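You operate a simulated robot arm through the tools that you are given. There is no shell and no other tool. Be economical: measure what you need, move in short steps, check, and stop when the job is done.

Carry out the task below with a simulated robot arm. There is one attempt and no reset: what you move stays moved.

TASK
Refill the feeder chute with 2 pads and feed one out.
Fine: pads from the mat; the dial stays on 1; switch the feeder off after.

It is judged by the outcome, as a careful person would: the job done as asked, and still so three seconds after it is handed in. It fails if anything else is knocked over, pushed out of place, dropped, spilled or broken.

THE ROBOT
A 7-joint arm with a two-finger parallel gripper, fixed in place. Base frame: the origin is at the foot of the arm, x ahead of it, y to its left, z up; the work surface is at about z = 881. Lengths are in mm, angles in degrees, forces in N, time in s.
With the tool pointing down near the work surface it reaches from about 240 to 680 mm from the base axis. Its first joint turns from -66.0 to 66.0 degrees. Payload 2.4 kg.
Tool frame: the origin (TCP) lies between the finger pads and is the grasp point; the fingertips stand 30 mm ahead of it; z points along the fingers, y is the line along which they close. The gripper opens to 94 mm. The fingers are 28 mm wide and 10 mm thick; the gripper's body (50 by 96 mm) begins 55 mm behind the TCP.
Orientation is told as [roll, pitch, yaw] about the base's x, y, z axes, in that order, counted from this pose: with the fingers straight down and closing along the base's y, the tool's x points along the base's -x, its y along +y and its z along -z.

THE INTERFACE
- The arm moves only by the tool apply_moves. Its argument "steps" is a list of rows, each a list of 3 entries, a list of its own where there are three numbers: the shift along the tool's x, y, z in mm, then the turn, a rotation vector about the tool's x, y, z in rad, then the finger opening in mm, from 0 to 94. In form: [[[tx, ty, tz], [ax, ay, az], jaw], ...]. A call has 1 to 20 rows; each row is the pose to reach, as a shift and turn from the pose commanded when the call began, along the tool's axes at that moment. A row lasts 0.2 s, in which the tool goes at most 50 mm and 8.6 degrees; a call with a longer step from one row to the next is refused whole, and so is a gripper value outside its range. A pose out of reach is approached as far as the arm can. The call stops where the force on the tool passes 70 N (or 10 N more than at its start, if that is more) or the arm is blocked; 0.2 s more then pass. The fingers move at their own pace (about 153 mm/s each) and stop on an object; they squeeze with about 44 N. The grip force told is the motor's: it shows also when the fingers shut on nothing. Time passes only in rows, and 0.2 s behind the last, so rows that repeat a pose let the fingers close. It gives the time, the measured TCP pose, the force on the tool (base axes), the opening and the grip force at its end, in the units of the frame above (readings bear some noise), and new pictures: "pictures" is both (left out), scene, wrist or none.
- Cameras (640 x 400 px; columns grow to the right, rows downward): "scene" is fixed at [24.7, 459.7, 1460]; the picture's right is [-0.87, -0.49, 0.00], its down [-0.21, 0.37, -0.91] and it looks along [0.45, -0.79, -0.42] (base axes); focal length 352 px, centre (320, 200). "wrist" rides on the gripper at [-37, 0, -58] in the tool frame; the picture's right is [0.00, -1.00, 0.00], its down [0.97, 0.00, -0.24] and it looks along [0.24, 0.00, 0.97] (tool axes); focal length 218 px, centre (320, 200).
- point_at(camera, pixels): for up to 12 pixels [column, row] of the newest picture of that camera ("zoom" is the newest enlarged one), the place [x, y, z] in the base frame of the surface seen there, good to about 2 mm. No time passes.
- inspect(camera, box): a new picture of the part [left, top, right, bottom] of that camera's present view, enlarged. No time passes.
- close_job(): hands the job in; it is judged then, once.

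Work in short steps. Measure before you move; look again where a grasp or a placing could have gone wrong, and mend it. You have 80 turns and 120 pictures in all, the two below and enlarged ones among them. Open the gripper and draw the arm clear of the work before you hand the job in, unless the task says otherwise; then end with one line.

The tools are called as name(argument=value, ...) on one line, values as JSON. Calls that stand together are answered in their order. apply_moves: Moves the arm, as the interface text tells. Its arguments: {"type":"object","properties":{"steps":{"type":"array","items":{"type":"array"}},"pictures":{"type":"string","enum":["both","scene","wrist","none"]}},"required":["steps"]} The other tools are called the same way: point_at (camera, pixels) gives the place of the surface under pixels of a picture; inspect (camera, box) takes an enlarged picture of a part of a camera's view; close_job () hands the job in.

At the start:

```text
t: 0.0
ee_pos: [352.9, -265.7, 1202.7]
orientation: [0.0, 0.1, -0.1]
ft_force: [0.2, -0.6, -0.2]
opening: 94.0
grip_force: 0.1
```

scene: 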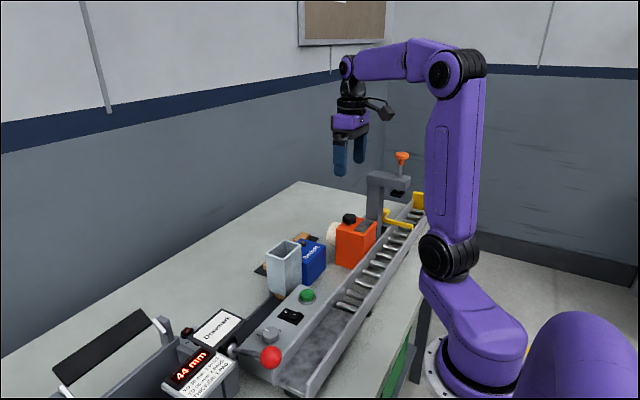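
wrist: 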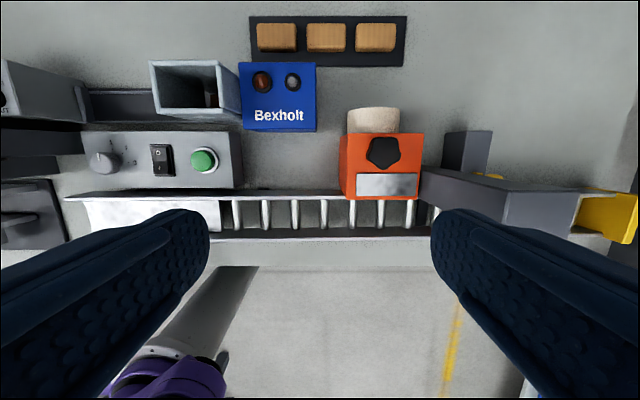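

The wrist view shows three wood pads on a dark mat (275-375, 37), a chute (190, 85), and a panel with dial, switch and green button. I enlarge these to read them.

inspect(camera="wrist", box=[60, 0, 420, 225])

inspect(camera="scene", box=[160, 220, 400, 400])

point_at(camera="wrist", pixels=[[276, 37], [326, 37], [376, 37], [155, 63], [230, 63], [165, 108], [238, 108], [203, 158], [160, 158], [105, 160], [400, 62], [185, 85]])

```text
1.78 times, centred on (240, 112) of wrist
```

zoom: 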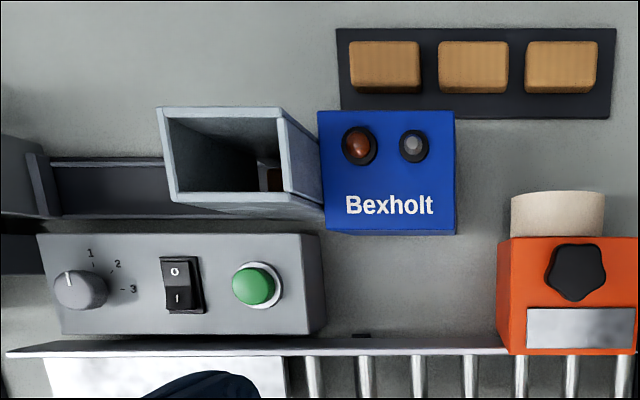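

```text
2.22 times, centred on (280, 310) of scene
```

zoom: 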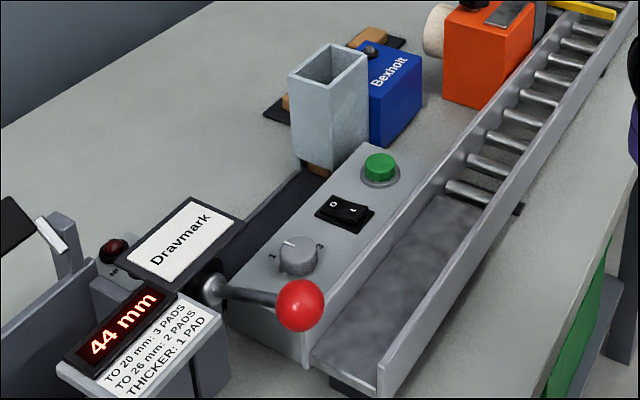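

```text
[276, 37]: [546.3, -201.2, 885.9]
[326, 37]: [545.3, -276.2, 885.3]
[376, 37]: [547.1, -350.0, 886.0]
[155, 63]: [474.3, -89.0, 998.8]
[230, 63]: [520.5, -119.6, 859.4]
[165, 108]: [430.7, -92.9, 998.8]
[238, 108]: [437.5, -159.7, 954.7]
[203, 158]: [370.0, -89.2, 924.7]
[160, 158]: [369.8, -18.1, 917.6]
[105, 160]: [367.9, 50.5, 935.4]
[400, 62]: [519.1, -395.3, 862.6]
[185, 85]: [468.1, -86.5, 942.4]
```

I look closer at the dial, switch and chute, and measure the pad extents.

inspect(camera="wrist", box=[80, 125, 240, 225])

inspect(camera="scene", box=[240, 230, 336, 290])

inspect(camera="wrist", box=[140, 50, 252, 120])

point_at(camera="wrist", pixels=[[258, 37], [295, 37], [276, 25], [276, 48], [265, 20], [155, 85], [220, 85], [190, 62], [190, 106], [208, 100], [100, 100], [130, 105]])

```text
4.00 times, centred on (160, 175) of wrist
```

zoom: 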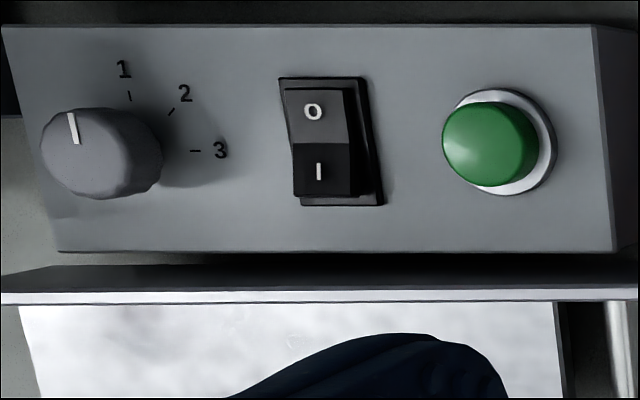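

```text
6.67 times, centred on (288, 260) of scene
```

zoom: 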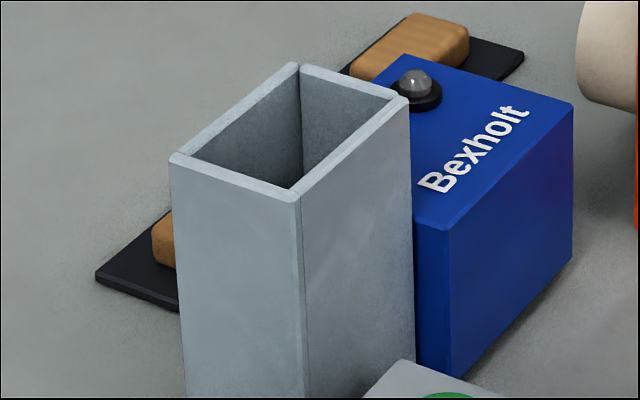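

```text
5.71 times, centred on (196, 85) of wrist
```

zoom: 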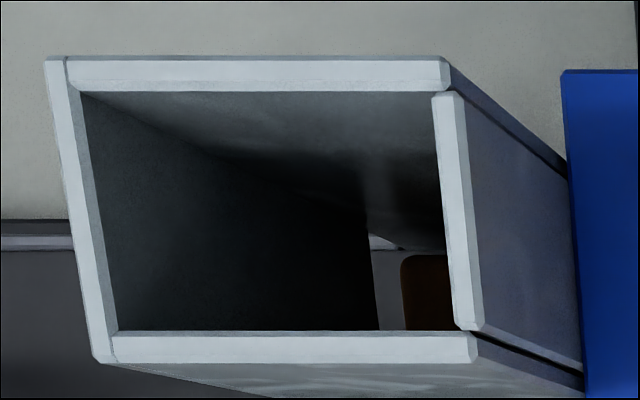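

```text
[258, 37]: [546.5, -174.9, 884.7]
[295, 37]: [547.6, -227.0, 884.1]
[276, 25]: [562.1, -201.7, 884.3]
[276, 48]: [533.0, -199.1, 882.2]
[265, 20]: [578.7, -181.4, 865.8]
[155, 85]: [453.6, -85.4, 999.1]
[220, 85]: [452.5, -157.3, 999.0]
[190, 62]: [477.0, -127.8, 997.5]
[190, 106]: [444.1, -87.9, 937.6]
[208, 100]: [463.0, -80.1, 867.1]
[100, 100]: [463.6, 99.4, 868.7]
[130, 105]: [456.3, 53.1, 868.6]
```

The dial points to 1 and the rocker looks to be off; there is something brown at the chute bottom. I move the camera straight above the chute to look in.

apply_moves(steps=[[[-17, 36, 0], [0, 0, 0], 94], [[-33, 72, 0], [0, 0, 0], 94], [[-50, 108, 0], [0, 0, 0], 94], [[-66, 145, 0], [0, 0, 0], 94], [[-66, 145, 0], [0, 0, 0], 94]], pictures="wrist")

```text
t: 1.2
ee_pos: [418.1, -120.3, 1202.9]
orientation: [-0.1, 0.0, 0.0]
ft_force: [0.8, 0.2, 0.2]
opening: 94.0
grip_force: 0.0
```

wrist: 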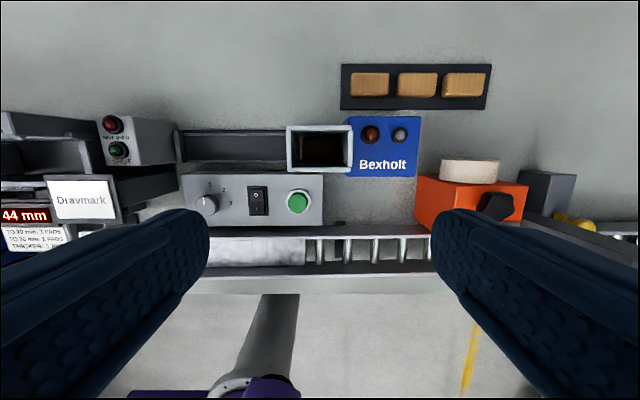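

inspect(camera="wrist", box=[270, 100, 430, 200])

point_at(camera="wrist", pixels=[[288, 148], [350, 148], [320, 127], [320, 169], [310, 150], [332, 150], [320, 140], [320, 160], [370, 85], [417, 85], [463, 85], [347, 105]])

inspect(camera="wrist", box=[90, 100, 346, 260])

```text
4.00 times, centred on (350, 150) of wrist
```

zoom: 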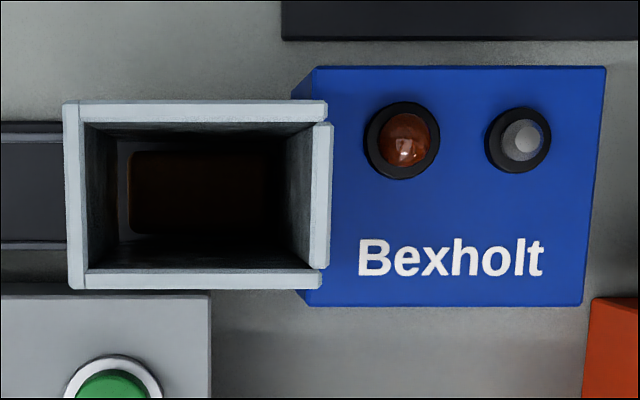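

```text
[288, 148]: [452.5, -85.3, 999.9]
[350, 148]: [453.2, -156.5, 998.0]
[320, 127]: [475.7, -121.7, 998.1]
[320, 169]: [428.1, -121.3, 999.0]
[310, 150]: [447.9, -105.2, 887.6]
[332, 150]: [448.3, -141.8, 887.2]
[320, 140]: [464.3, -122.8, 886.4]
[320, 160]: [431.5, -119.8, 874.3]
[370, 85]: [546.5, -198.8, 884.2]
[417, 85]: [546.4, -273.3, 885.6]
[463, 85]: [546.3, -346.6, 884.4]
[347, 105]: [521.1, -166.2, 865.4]
```

```text
2.50 times, centred on (218, 180) of wrist
```

zoom: 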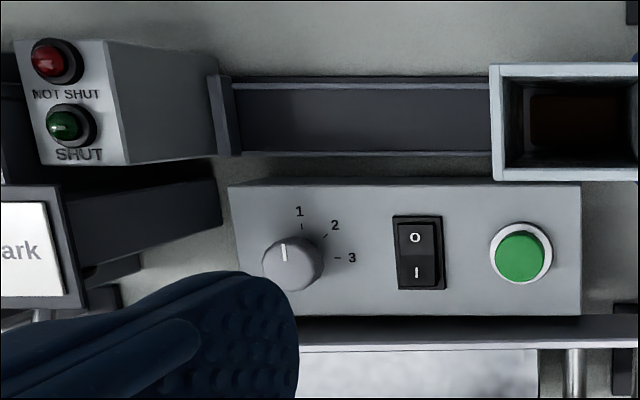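

One pad sits in the chute already (top z 887); the switch appears off, with the dial at 1. I go above the nearest pad (546, -199) with yaw 90 so the fingers close along x.

apply_moves(steps=[[[-12, -7, 13], [0, 0, -0.143], 70], [[-23, -14, 26], [0, 0, -0.286], 70], [[-35, -22, 39], [0, 0, -0.428], 70], [[-47, -29, 52], [0, 0, -0.571], 70], [[-58, -36, 65], [0, 0, -0.714], 70], [[-70, -43, 78], [0, 0, -0.857], 70], [[-81, -50, 91], [0, 0, -1.0], 70], [[-93, -57, 104], [0, 0, -1.142], 70], [[-105, -65, 117], [0, 0, -1.285], 70], [[-116, -72, 130], [0, 0, -1.428], 70], [[-128, -79, 143], [0, 0, -1.5708], 70], [[-128, -79, 143], [0, 0, -1.5708], 70]])

```text
t: 3.8
ee_pos: [546.1, -201.0, 1058.5]
orientation: [0.0, 0.1, 90.1]
ft_force: [0.0, -0.1, 0.6]
opening: 70.0
grip_force: 0.1
```

scene: 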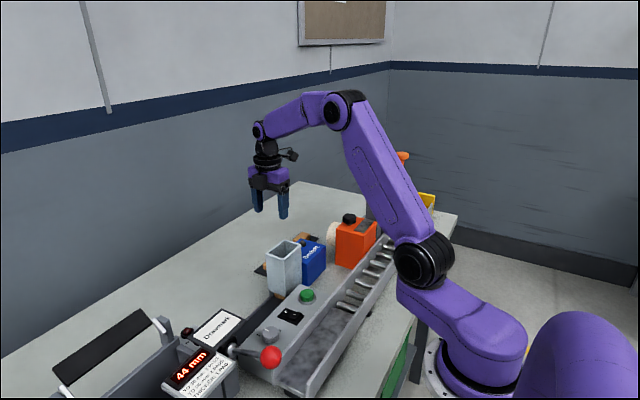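
wrist: 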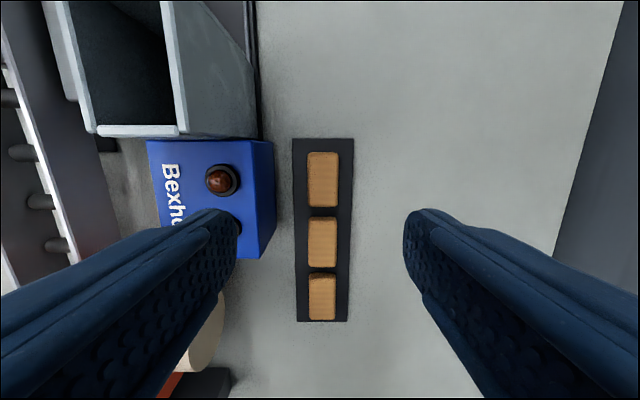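

I measure the pad edges.

point_at(camera="wrist", pixels=[[309, 180], [337, 180], [323, 155], [323, 205], [308, 242], [336, 242], [322, 219], [322, 265], [299, 160], [270, 160], [150, 160], [346, 180]])

inspect(camera="wrist", box=[240, 130, 400, 230])

```text
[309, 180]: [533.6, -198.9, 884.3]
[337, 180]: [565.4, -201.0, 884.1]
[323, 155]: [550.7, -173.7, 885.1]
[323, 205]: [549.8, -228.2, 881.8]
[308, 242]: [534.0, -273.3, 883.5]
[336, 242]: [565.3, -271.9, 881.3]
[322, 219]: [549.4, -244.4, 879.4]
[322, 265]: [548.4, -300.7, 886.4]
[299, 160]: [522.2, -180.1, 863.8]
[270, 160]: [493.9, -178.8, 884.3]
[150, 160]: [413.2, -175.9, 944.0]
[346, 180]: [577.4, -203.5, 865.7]
```

```text
4.00 times, centred on (320, 180) of wrist
```

zoom: 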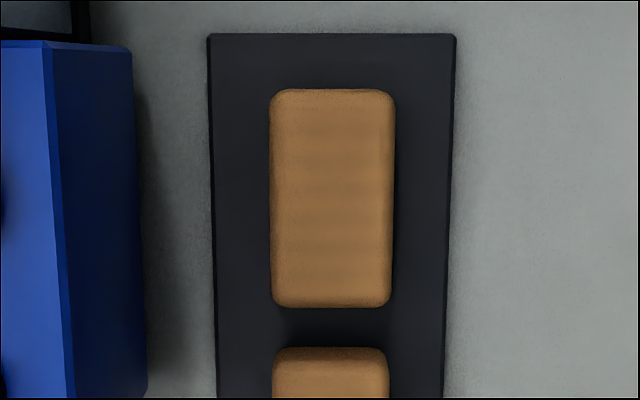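

Pad 1 is centred at (549.5, -200.5), about 34 wide along x, top at 885 and mat at 865. I descend until the tips cover its upper 11 mm.

apply_moves(steps=[[[0, -3.4, 30], [0, 0, 0], 54], [[0, -3.4, 65], [0, 0, 0], 54], [[0, -3.4, 100], [0, 0, 0], 54], [[0, -3.4, 125], [0, 0, 0], 54], [[0, -3.4, 145], [0, 0, 0], 54], [[0, -3.4, 155], [0, 0, 0], 54], [[0, -3.4, 155], [0, 0, 0], 54]])

```text
t: 5.4
ee_pos: [551.5, -198.3, 906.2]
orientation: [-0.2, 0.0, 90.1]
ft_force: [0.3, 0.2, 0.0]
opening: 53.8
grip_force: 0.1
```

scene: 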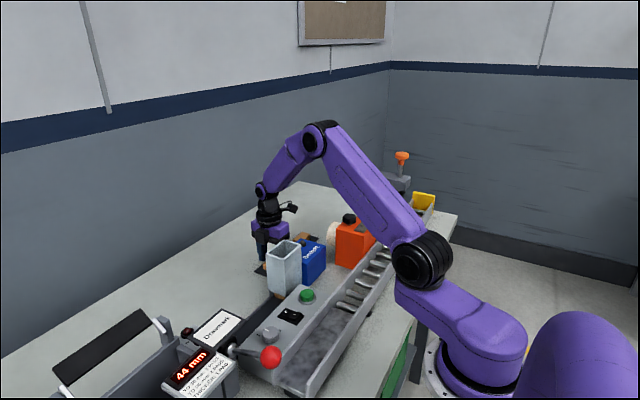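
wrist: 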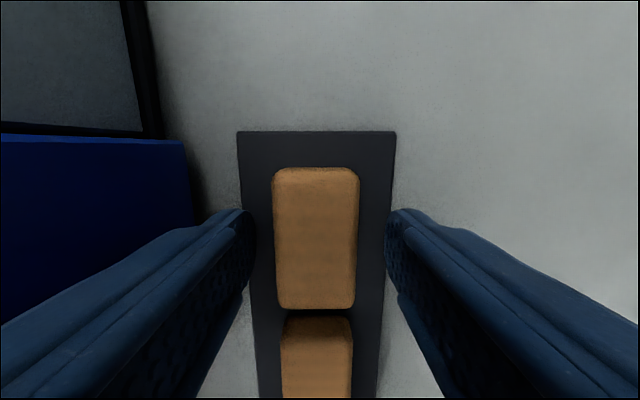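

Fingers straddle the pad (272-358) evenly. I go 2 mm deeper, close and lift a little.

apply_moves(steps=[[[2, 0, 2], [0, 0, 0], 54], [[2, 0, 2], [0, 0, 0], 25], [[2, 0, 2], [0, 0, 0], 25], [[2, 0, 2], [0, 0, 0], 25], [[2, 0, -20], [0, 0, 0], 25], [[2, 0, -50], [0, 0, 0], 25], [[2, 0, -50], [0, 0, 0], 25]])

```text
t: 7.0
ee_pos: [552.2, -201.1, 956.3]
orientation: [-0.1, 0.0, 90.0]
ft_force: [-0.3, -0.2, 0.5]
opening: 31.9
grip_force: 44.0
```

scene: 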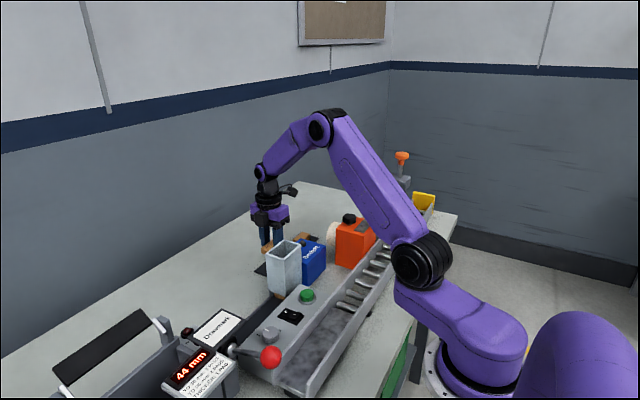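
wrist: 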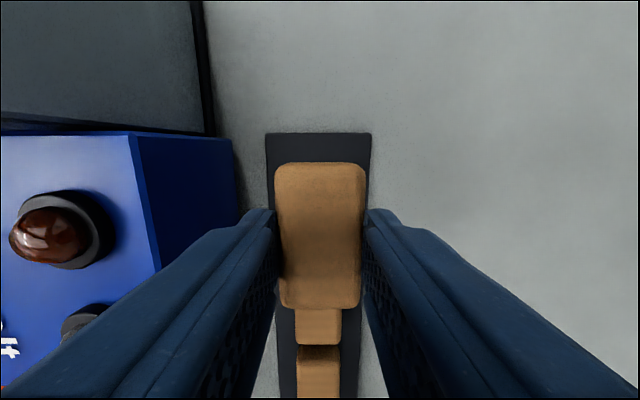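

The pad is held (32 mm). I raise and move it above the chute.

apply_moves(steps=[[[0, 0, -40], [0, 0, 0], 25], [[0, 0, -80], [0, 0, 0], 25], [[0, 0, -110], [0, 0, 0], 25], [[-20, 25, -110], [0, 0, 0], 25], [[-40, 50, -110], [0, 0, 0], 25], [[-60, 75, -110], [0, 0, 0], 25], [[-80, 101, -110], [0, 0, 0], 25], [[-80, 101, -85], [0, 0, 0], 25], [[-80, 101, -85], [0, 0, 0], 25]])

```text
t: 9.0
ee_pos: [451.3, -121.7, 1039.5]
orientation: [0.1, 0.0, 90.0]
ft_force: [-0.1, -1.0, -0.9]
opening: 31.7
grip_force: 44.3
```

scene: 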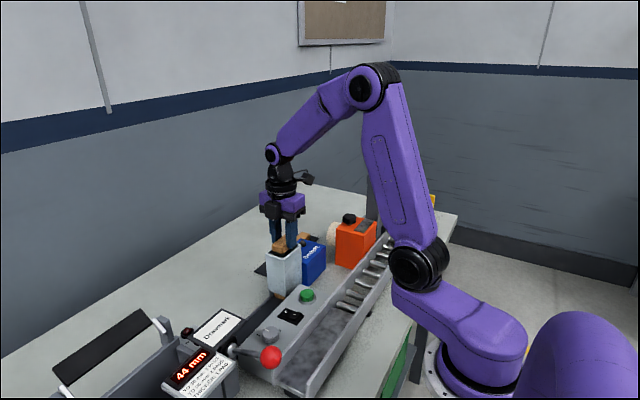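
wrist: 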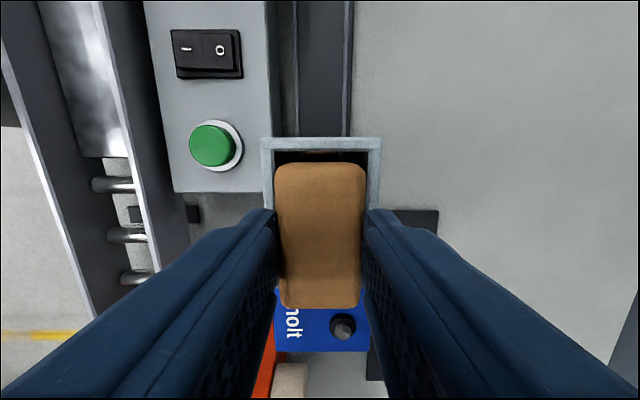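

I check the alignment of pad and rim.

inspect(camera="wrist", box=[240, 120, 400, 220])

point_at(camera="wrist", pixels=[[268, 160], [374, 160], [320, 144], [279, 190], [361, 190], [320, 167], [320, 305], [268, 195], [374, 195]])

inspect(camera="scene", box=[240, 210, 336, 270])

```text
4.00 times, centred on (320, 170) of wrist
```

zoom: 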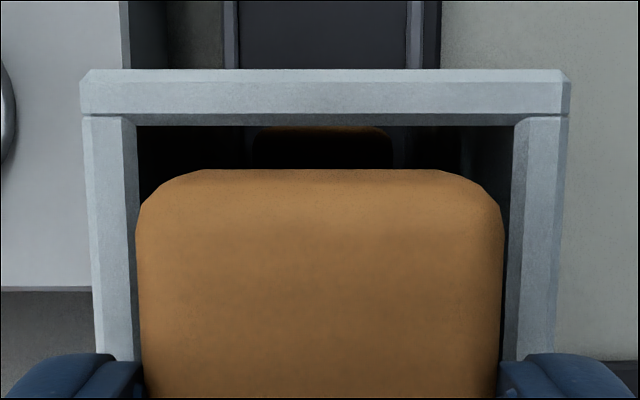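

```text
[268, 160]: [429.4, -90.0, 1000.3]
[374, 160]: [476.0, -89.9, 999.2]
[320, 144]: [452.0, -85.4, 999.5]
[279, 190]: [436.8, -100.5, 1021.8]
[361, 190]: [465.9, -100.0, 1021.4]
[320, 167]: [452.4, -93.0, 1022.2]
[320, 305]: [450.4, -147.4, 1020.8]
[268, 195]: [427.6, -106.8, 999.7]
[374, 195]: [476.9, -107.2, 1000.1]
```

```text
6.67 times, centred on (288, 240) of scene
```

zoom: 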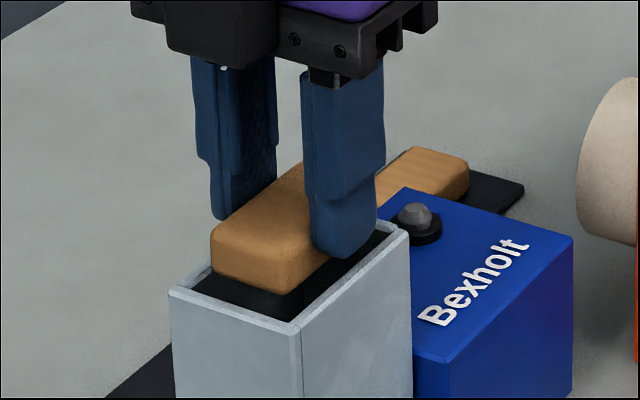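

Rim centre x is 452.6 and pad centre about 451.4; I shift 1 mm and lower 7 mm, which leaves the tips just above the rim.

apply_moves(steps=[[[1, -1.2, 0], [0, 0, 0], 25], [[1, -1.2, 3], [0, 0, 0], 25], [[1, -1.2, 7], [0, 0, 0], 25], [[1, -1.2, 7], [0, 0, 0], 25]], pictures="none")

inspect(camera="scene", box=[240, 210, 336, 270])

inspect(camera="wrist", box=[240, 120, 400, 220])

```text
t: 10.0
ee_pos: [450.5, -122.6, 1033.6]
orientation: [0.1, -0.1, 90.0]
ft_force: [0.5, 0.3, -0.2]
opening: 31.6
grip_force: 43.6
```

```text
6.67 times, centred on (288, 240) of scene
```

zoom: 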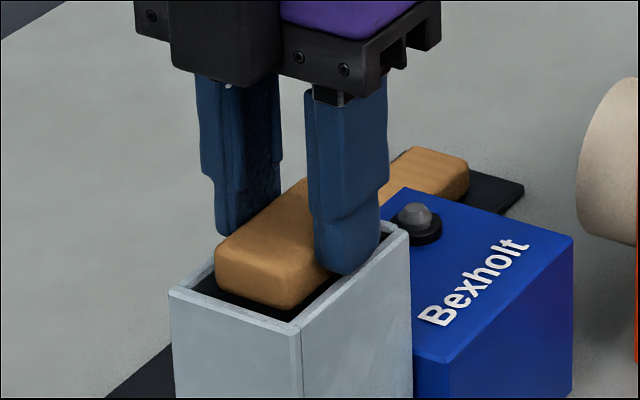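

```text
4.00 times, centred on (320, 170) of wrist
```

zoom: 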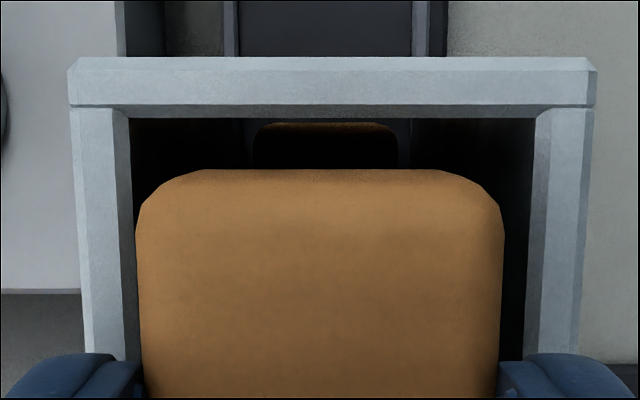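

The pad is 1.4 mm toward -x of the chute centre. I shift it, lower 2 mm and release.

apply_moves(steps=[[[0, -1.4, 0], [0, 0, 0], 25], [[0, -1.4, 2], [0, 0, 0], 25], [[0, -1.4, 2], [0, 0, 0], 25], [[0, -1.4, 2], [0, 0, 0], 60], [[0, -1.4, 2], [0, 0, 0], 60], [[0, -1.4, 2], [0, 0, 0], 60], [[0, -1.4, -40], [0, 0, 0], 60], [[0, -1.4, -40], [0, 0, 0], 60]])

```text
t: 11.8
ee_pos: [450.4, -121.6, 1073.4]
orientation: [0.0, 0.0, 90.0]
ft_force: [0.9, -0.2, 0.1]
opening: 60.1
grip_force: 0.1
```

scene: 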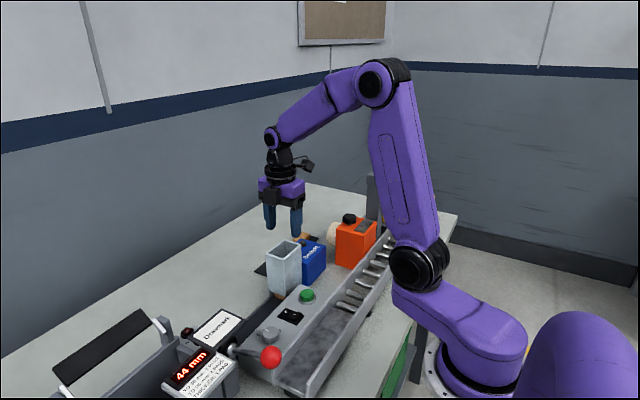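
wrist: 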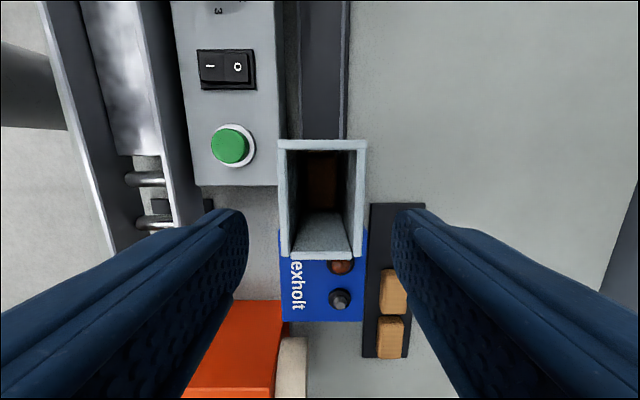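

The pad fell in; I check its height and how level it lies, and the places of the remaining pads.

point_at(camera="wrist", pixels=[[320, 165], [320, 180], [320, 195], [310, 180], [333, 180], [394, 290]])

inspect(camera="wrist", box=[260, 120, 420, 220])

```text
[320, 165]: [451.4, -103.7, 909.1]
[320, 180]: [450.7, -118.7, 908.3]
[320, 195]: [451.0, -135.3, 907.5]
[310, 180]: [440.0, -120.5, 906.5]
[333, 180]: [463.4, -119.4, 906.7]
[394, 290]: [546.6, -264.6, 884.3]
```

```text
4.00 times, centred on (340, 170) of wrist
```

zoom: 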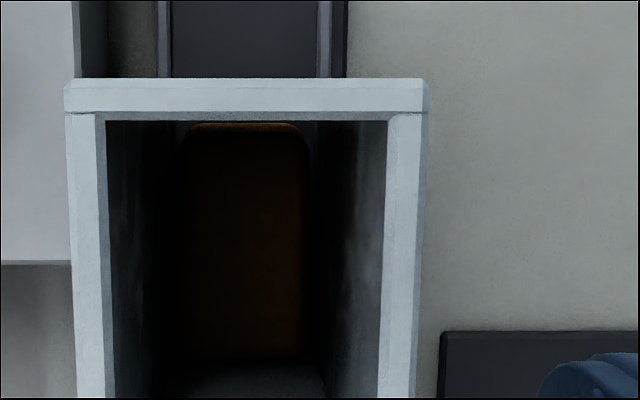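

Pad lies flat (top 908). Now I go to pad 2, centred at (549.5, -272.5), by the same offsets, stopping above it first.

apply_moves(steps=[[[30, -20, 0], [0, 0, 0], 54], [[60, -40, 0], [0, 0, 0], 54], [[90, -60, 0], [0, 0, 0], 54], [[120, -80, 0], [0, 0, 0], 54], [[151, -98, 0], [0, 0, 0], 54], [[151, -98, 40], [0, 0, 0], 54], [[151, -98, 80], [0, 0, 0], 54], [[151, -98, 120], [0, 0, 0], 54], [[151, -98, 150], [0, 0, 0], 54], [[151, -98, 150], [0, 0, 0], 54]], pictures="wrist")

```text
t: 14.0
ee_pos: [550.7, -271.1, 923.8]
orientation: [-0.1, -0.1, 90.0]
ft_force: [-0.5, -0.3, -0.2]
opening: 53.8
grip_force: 0.0
```

wrist: 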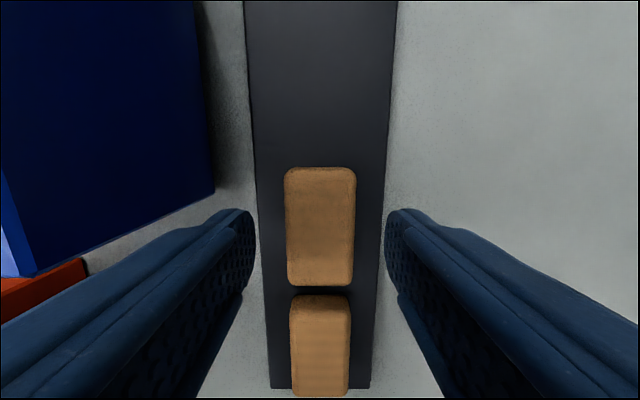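

Centred on pad 2. I descend 20 mm, close, and lift straight up.

apply_moves(steps=[[[0, 0, 10], [0, 0, 0], 54], [[0, 0, 20], [0, 0, 0], 54], [[0, 0, 20], [0, 0, 0], 54], [[0, 0, 20], [0, 0, 0], 25], [[0, 0, 20], [0, 0, 0], 25], [[0, 0, 20], [0, 0, 0], 25], [[0, 0, 0], [0, 0, 0], 25], [[0, 0, -40], [0, 0, 0], 25], [[0, 0, -80], [0, 0, 0], 25], [[0, 0, -120], [0, 0, 0], 25], [[0, 0, -150], [0, 0, 0], 25], [[-30, 20, -150], [0, 0, 0], 25], [[-60, 40, -150], [0, 0, 0], 25], [[-90, 60, -150], [0, 0, 0], 25], [[-120, 80, -150], [0, 0, 0], 25], [[-151, 98, -150], [0, 0, 0], 25], [[-151, 98, -122], [0, 0, 0], 25], [[-151, 98, -122], [0, 0, 0], 25]], pictures="wrist")

inspect(camera="wrist", box=[240, 120, 400, 220])

inspect(camera="scene", box=[240, 210, 336, 270])

point_at(camera="wrist", pixels=[[320, 172], [320, 305], [268, 195], [374, 195]])

```text
t: 17.8
ee_pos: [451.4, -121.6, 1043.1]
orientation: [0.0, 0.0, 90.0]
ft_force: [0.0, -0.5, -0.6]
opening: 31.6
grip_force: 43.9
```

wrist: 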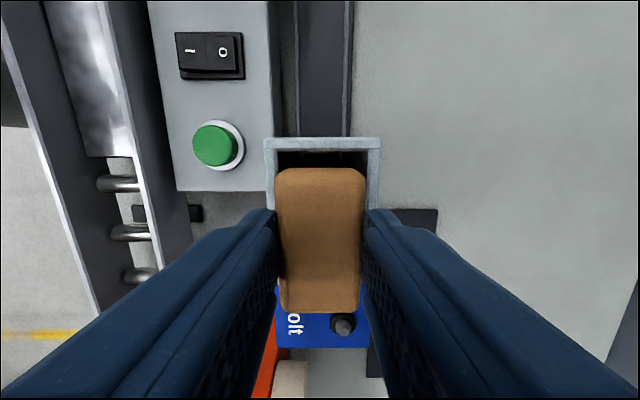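

```text
4.00 times, centred on (320, 170) of wrist
```

zoom: 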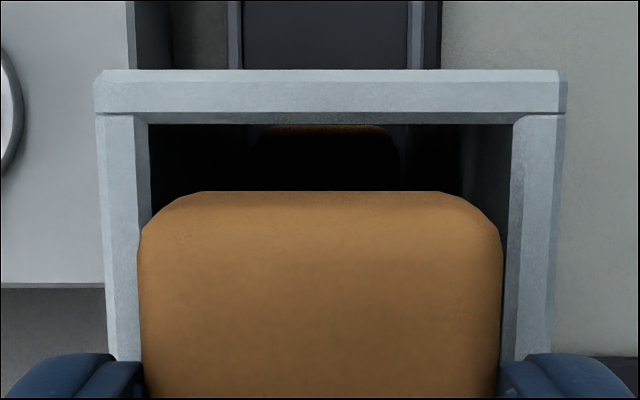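

```text
6.67 times, centred on (288, 240) of scene
```

zoom: 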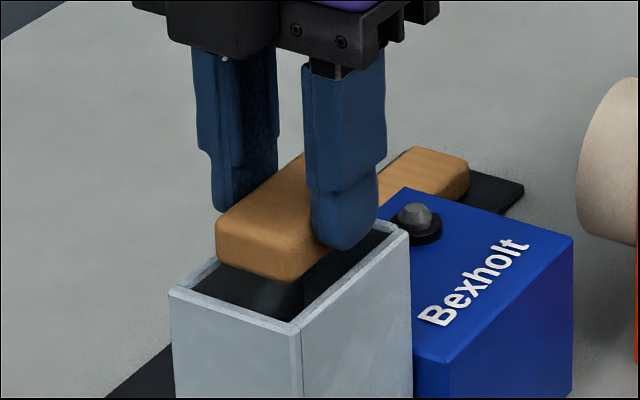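

```text
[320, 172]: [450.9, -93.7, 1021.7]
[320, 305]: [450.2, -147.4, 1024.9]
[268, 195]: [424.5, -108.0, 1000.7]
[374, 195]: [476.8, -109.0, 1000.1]
```

Same alignment; I shift 1.2 mm in x, lower 10 mm and check.

apply_moves(steps=[[[0, -1.2, 4], [0, 0, 0], 25], [[0, -1.2, 7], [0, 0, 0], 25], [[0, -1.2, 10], [0, 0, 0], 25], [[0, -1.2, 10], [0, 0, 0], 25]], pictures="none")

inspect(camera="wrist", box=[240, 120, 400, 220])

inspect(camera="scene", box=[240, 210, 336, 270])

```text
t: 18.8
ee_pos: [453.0, -121.6, 1036.9]
orientation: [-0.3, 0.1, 90.1]
ft_force: [-5.7, 2.5, 30.4]
opening: 32.1
grip_force: 44.2
```

```text
4.00 times, centred on (320, 170) of wrist
```

zoom: 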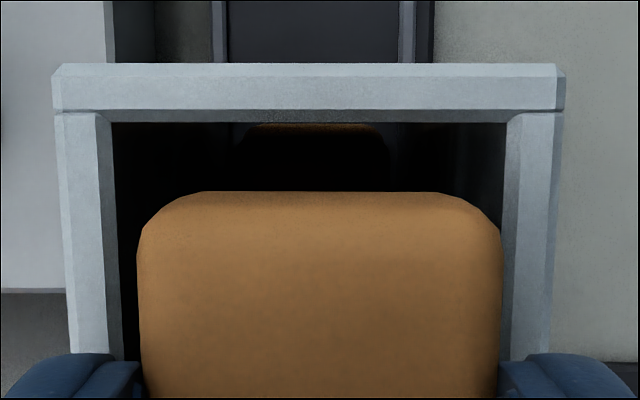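

```text
6.67 times, centred on (288, 240) of scene
```

zoom: 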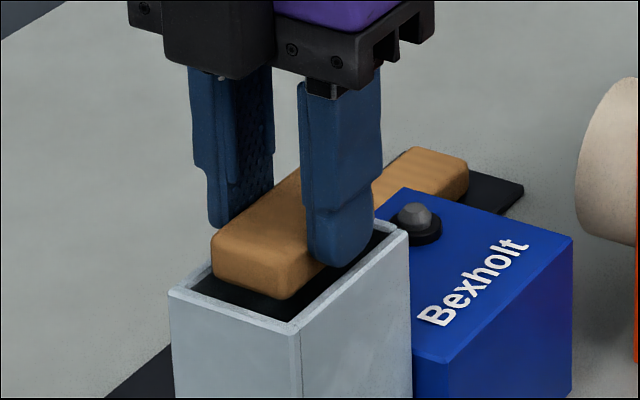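

There is a 30 N contact: the pad sits on a rim. I raise it 8 mm, shift it back 1 mm in x, and look.

apply_moves(steps=[[[0, 0, -8], [0, 0, 0], 25], [[0, 0.8, -8], [0, 0, 0], 25], [[0, 0.8, -8], [0, 0, 0], 25], [[0, 0.8, -8], [0, 0, 0], 25]], pictures="wrist")

inspect(camera="wrist", box=[240, 120, 400, 220])

point_at(camera="wrist", pixels=[[320, 175], [320, 200], [320, 250], [320, 305], [320, 309], [320, 142], [290, 240], [350, 240]])

inspect(camera="scene", box=[240, 210, 336, 270])

```text
t: 19.8
ee_pos: [450.6, -123.0, 1042.9]
orientation: [0.0, 0.0, 90.0]
ft_force: [-0.4, -0.9, 0.6]
opening: 31.8
grip_force: 43.8
```

wrist: 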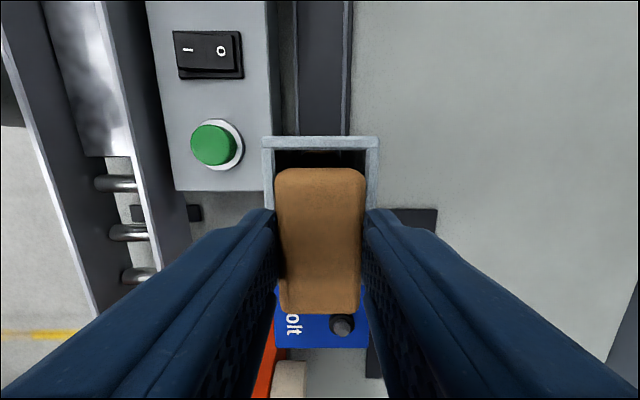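

```text
4.00 times, centred on (320, 170) of wrist
```

zoom: 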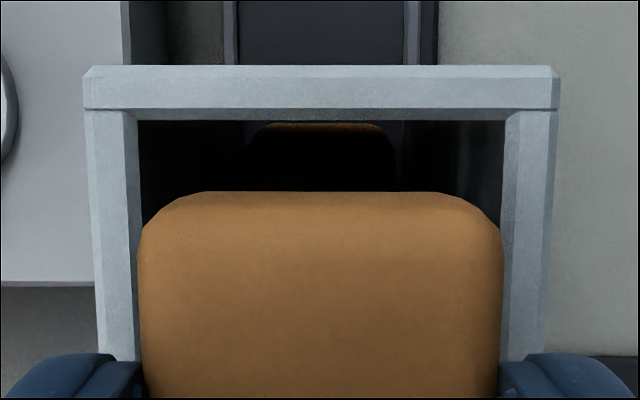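

```text
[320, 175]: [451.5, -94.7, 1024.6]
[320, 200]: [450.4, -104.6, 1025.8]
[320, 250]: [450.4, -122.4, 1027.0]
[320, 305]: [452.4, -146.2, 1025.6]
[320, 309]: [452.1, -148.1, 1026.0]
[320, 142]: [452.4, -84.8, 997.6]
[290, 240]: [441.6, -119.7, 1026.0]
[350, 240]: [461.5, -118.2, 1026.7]
```

```text
6.67 times, centred on (288, 240) of scene
```

zoom: 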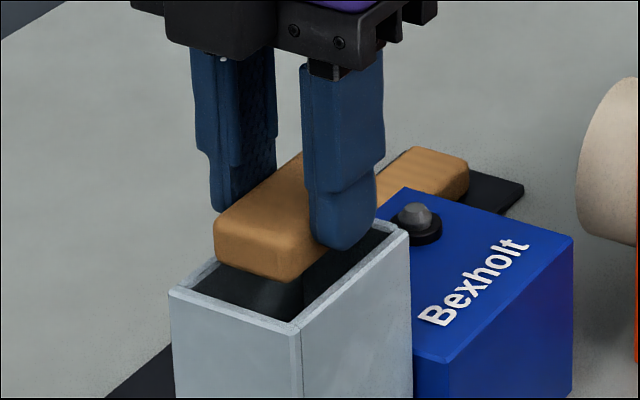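

Now x is centred (rim 84-558, pad centre 320); the pad lies about 2 mm further to -y than the first did. I shift it +y 2 mm and lower gently.

apply_moves(steps=[[[-2, 0, 0], [0, 0, 0], 25], [[-2, 0, 4], [0, 0, 0], 25], [[-2, 0, 8], [0, 0, 0], 25], [[-2, 0, 8], [0, 0, 0], 25], [[-2, 0, 8], [0, 0, 0], 25]], pictures="none")

inspect(camera="wrist", box=[240, 120, 400, 220])

inspect(camera="scene", box=[240, 210, 336, 270])

```text
t: 21.0
ee_pos: [451.9, -121.6, 1034.2]
orientation: [0.0, 0.0, 89.9]
ft_force: [0.1, 0.5, -0.8]
opening: 32.1
grip_force: 43.8
```

```text
4.00 times, centred on (320, 170) of wrist
```

zoom: 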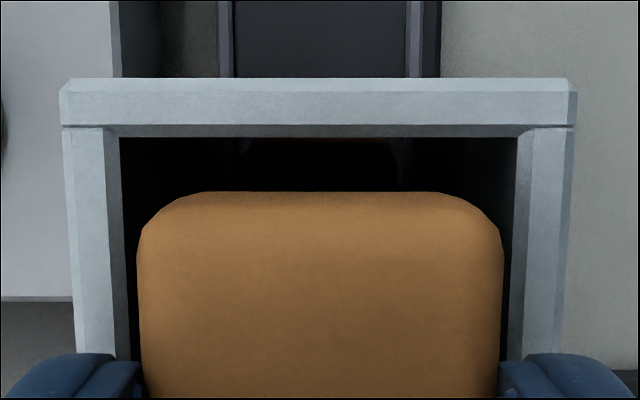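

```text
6.67 times, centred on (288, 240) of scene
```

zoom: 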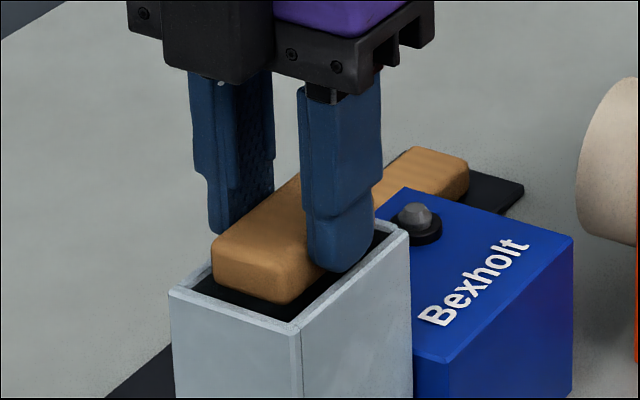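

No contact and well centred. I lower 3 mm more and, with the force staying low, release.

apply_moves(steps=[[[0, 0, 1.5], [0, 0, 0], 25], [[0, 0, 3], [0, 0, 0], 25], [[0, 0, 3], [0, 0, 0], 25]], pictures="none")

inspect(camera="scene", box=[240, 210, 336, 270])

```text
t: 21.8
ee_pos: [451.9, -120.2, 1030.9]
orientation: [0.0, 0.0, 89.9]
ft_force: [-0.7, -0.7, -0.7]
opening: 32.1
grip_force: 43.9
```

```text
6.67 times, centred on (288, 240) of scene
```

zoom: 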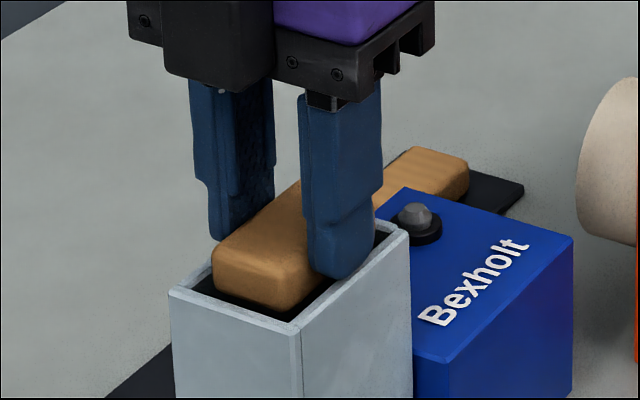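

apply_moves(steps=[[[0, 0, 0], [0, 0, 0], 60], [[0, 0, 0], [0, 0, 0], 60], [[0, 0, 0], [0, 0, 0], 60], [[0, 0, -45], [0, 0, 0], 60], [[0, 0, -45], [0, 0, 0], 60]], pictures="wrist")

point_at(camera="wrist", pixels=[[320, 165], [320, 180], [320, 195], [310, 180], [333, 180], [228, 145], [212, 68], [238, 68], [200, 145], [225, 30]])

inspect(camera="wrist", box=[180, 20, 340, 120])

```text
t: 23.0
ee_pos: [451.2, -120.3, 1076.8]
orientation: [0.1, 0.0, 90.1]
ft_force: [0.1, -0.8, -0.1]
opening: 59.8
grip_force: 0.1
```

wrist: 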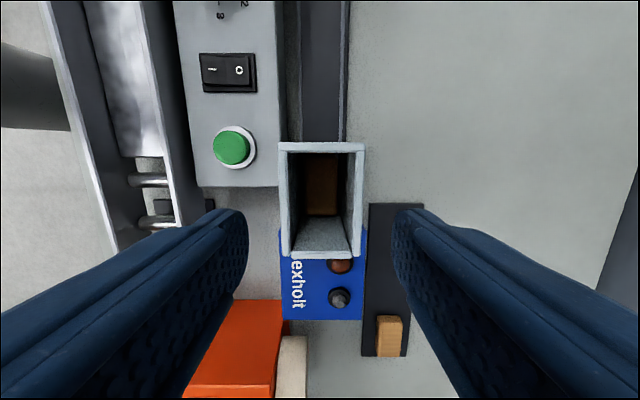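

```text
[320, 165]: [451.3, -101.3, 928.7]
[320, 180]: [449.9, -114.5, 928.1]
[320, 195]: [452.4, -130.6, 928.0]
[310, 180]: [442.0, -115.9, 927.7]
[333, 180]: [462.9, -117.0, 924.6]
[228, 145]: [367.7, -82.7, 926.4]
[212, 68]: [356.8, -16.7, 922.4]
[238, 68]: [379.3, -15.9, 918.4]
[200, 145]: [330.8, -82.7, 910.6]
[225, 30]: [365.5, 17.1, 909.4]
```

```text
4.00 times, centred on (260, 70) of wrist
```

zoom: 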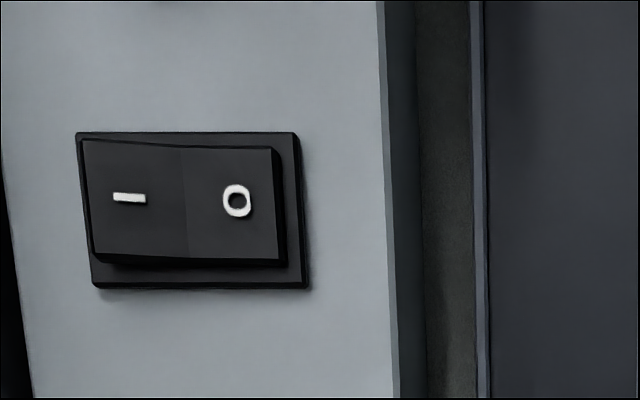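

Both pads are in (stack top 928, flat). The rocker's I end is raised (922 against 918), so it is off. I close the fingers and hover over the I side at (354, -17).

apply_moves(steps=[[[-25, 24, 0], [0, 0, 0], 40], [[-50, 48, 0], [0, 0, 0], 10], [[-75, 72, 0], [0, 0, 0], 0], [[-103, 97, 0], [0, 0, 0], 0], [[-103, 97, 40], [0, 0, 0], 0], [[-103, 97, 80], [0, 0, 0], 0], [[-103, 97, 105], [0, 0, 0], 0], [[-103, 97, 105], [0, 0, 0], 0]])

inspect(camera="scene", box=[240, 270, 352, 340])

```text
t: 24.8
ee_pos: [355.9, -16.2, 971.2]
orientation: [0.1, 0.0, 90.0]
ft_force: [-0.7, 0.4, 0.3]
opening: 0.0
grip_force: 33.1
```

scene: 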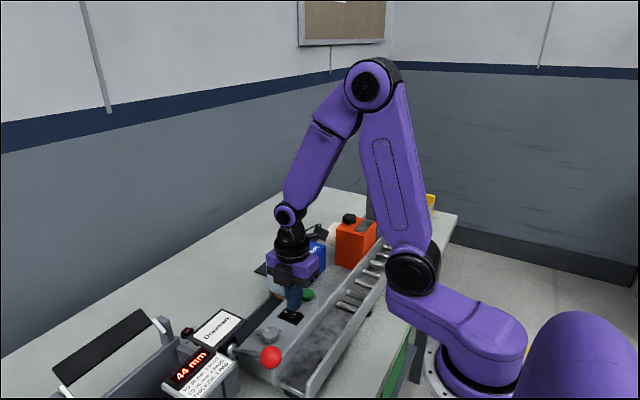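
wrist: 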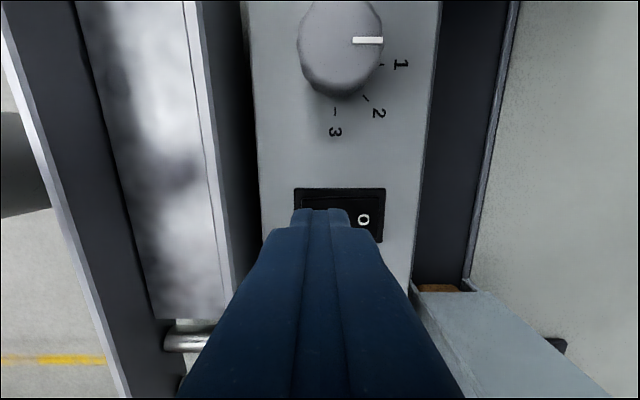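

```text
5.71 times, centred on (296, 305) of scene
```

zoom: 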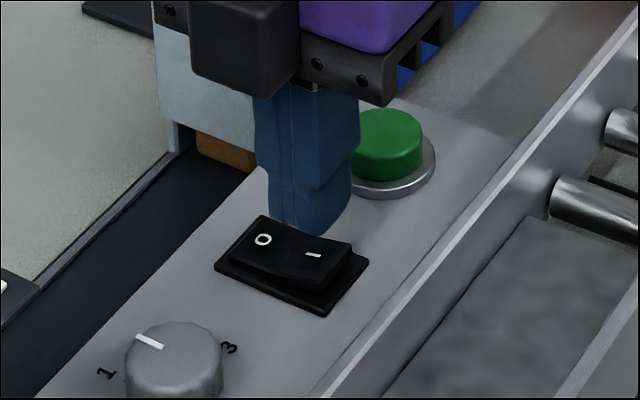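

The switch is off (I end up). I press the I side, 2 mm further outward, in small steps.

apply_moves(steps=[[[0, 2.5, 10], [0, 0, 0], 0], [[0, 2.5, 17], [0, 0, 0], 0], [[0, 2.5, 20], [0, 0, 0], 0], [[0, 2.5, 22], [0, 0, 0], 0], [[0, 2.5, 24], [0, 0, 0], 0], [[0, 2.5, 25], [0, 0, 0], 0], [[0, 2.5, 0], [0, 0, 0], 0], [[0, 2.5, 0], [0, 0, 0], 0]], pictures="wrist")

inspect(camera="scene", box=[240, 250, 352, 320])

```text
t: 26.6
ee_pos: [352.8, -17.1, 973.9]
orientation: [0.1, 0.0, 89.9]
ft_force: [0.0, -0.2, 0.6]
opening: 0.0
grip_force: 33.2
```

wrist: 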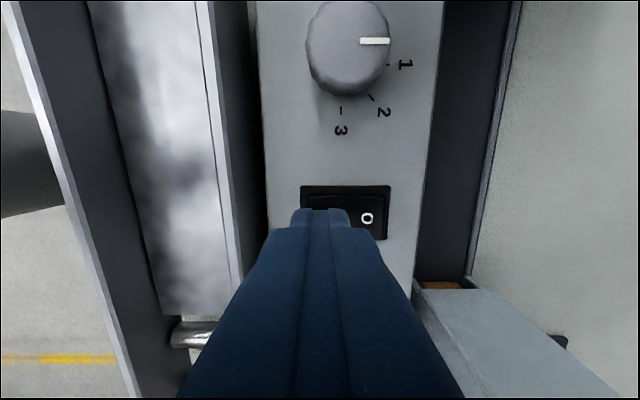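

```text
5.71 times, centred on (296, 285) of scene
```

zoom: 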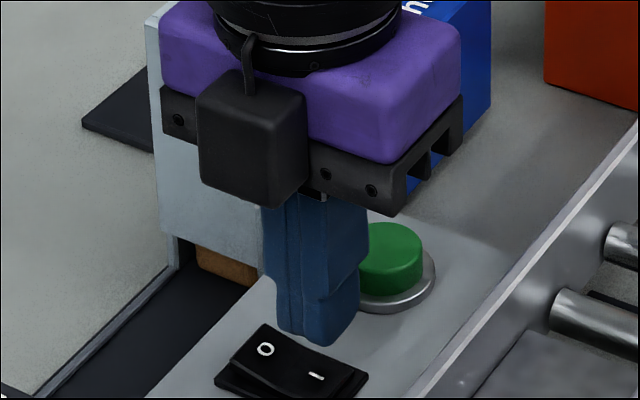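

I compare the rocker with the same view as before and check the Bexholt lamps.

inspect(camera="scene", box=[240, 270, 352, 340])

point_at(camera="scene", pixels=[[286, 312], [295, 316], [290, 314], [283, 318]])

```text
5.71 times, centred on (296, 305) of scene
```

zoom: 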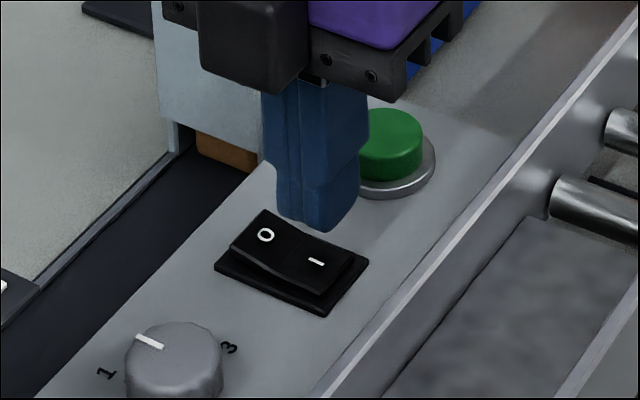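

```text
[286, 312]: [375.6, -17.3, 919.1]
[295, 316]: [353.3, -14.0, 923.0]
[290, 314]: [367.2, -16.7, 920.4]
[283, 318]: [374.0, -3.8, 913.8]
```

The rocker has flipped (O end now raised), so the feeder is on. I move above the green button at (367.5, -83).

apply_moves(steps=[[[22, -5, -10], [0, 0, 0], 0], [[44, -10, -10], [0, 0, 0], 0], [[66, -14.5, -10], [0, 0, 0], 0], [[66, -14.5, 0], [0, 0, 0], 0], [[66, -14.5, 0], [0, 0, 0], 0]])

inspect(camera="scene", box=[240, 230, 368, 310])

```text
t: 27.8
ee_pos: [366.4, -84.7, 972.2]
orientation: [0.0, 0.0, 90.0]
ft_force: [-0.2, 0.1, -0.7]
opening: 0.0
grip_force: 33.4
```

scene: 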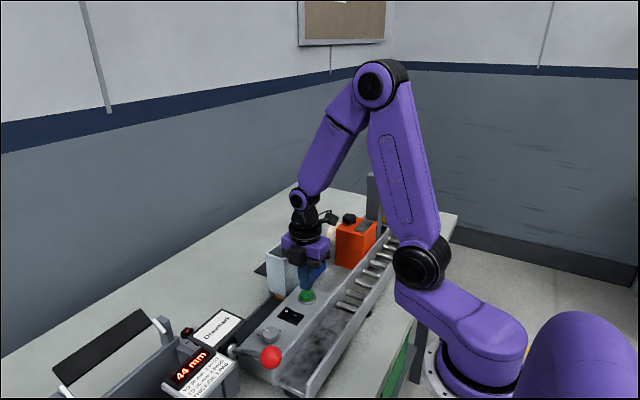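
wrist: 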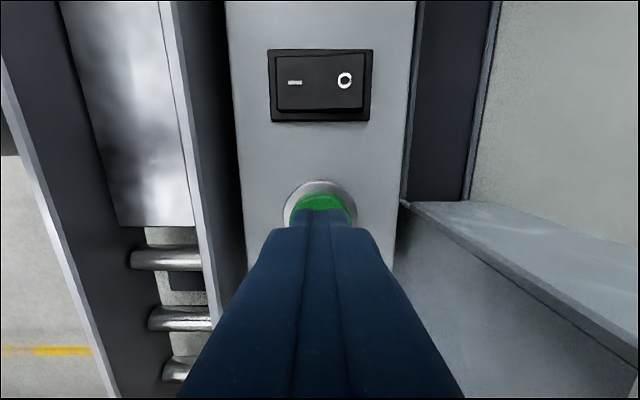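

```text
5.00 times, centred on (304, 270) of scene
```

zoom: 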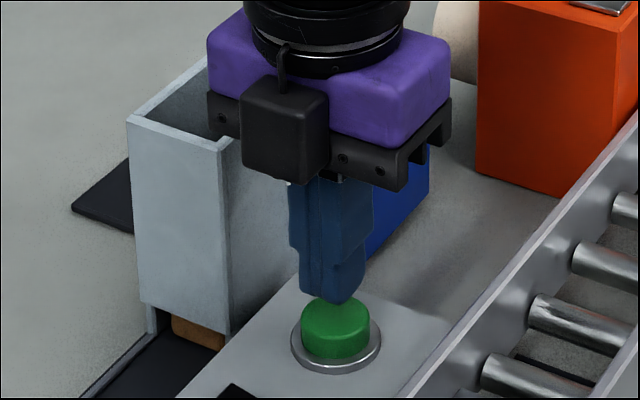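

Aligned over the button. One single press: contact should come at about 16 mm, pressing to 22 mm, then up.

apply_moves(steps=[[[0, 0, 10], [0, 0, 0], 0], [[0, 0, 15], [0, 0, 0], 0], [[0, 0, 18], [0, 0, 0], 0], [[0, 0, 20], [0, 0, 0], 0], [[0, 0, 22], [0, 0, 0], 0]], pictures="scene")

inspect(camera="scene", box=[220, 240, 348, 320])

```text
t: 29.0
ee_pos: [367.4, -83.8, 950.5]
orientation: [0.0, -0.1, 90.0]
ft_force: [-0.4, 2.2, 4.9]
opening: 0.3
grip_force: 32.9
```

scene: 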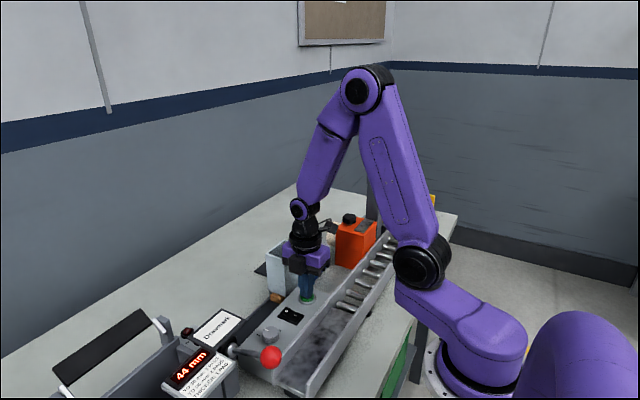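

```text
5.00 times, centred on (284, 280) of scene
```

zoom: 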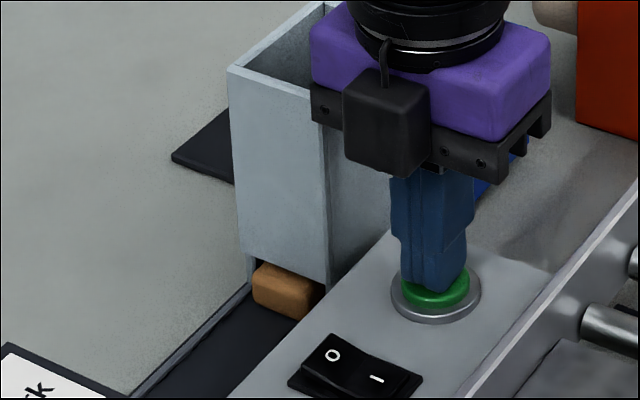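

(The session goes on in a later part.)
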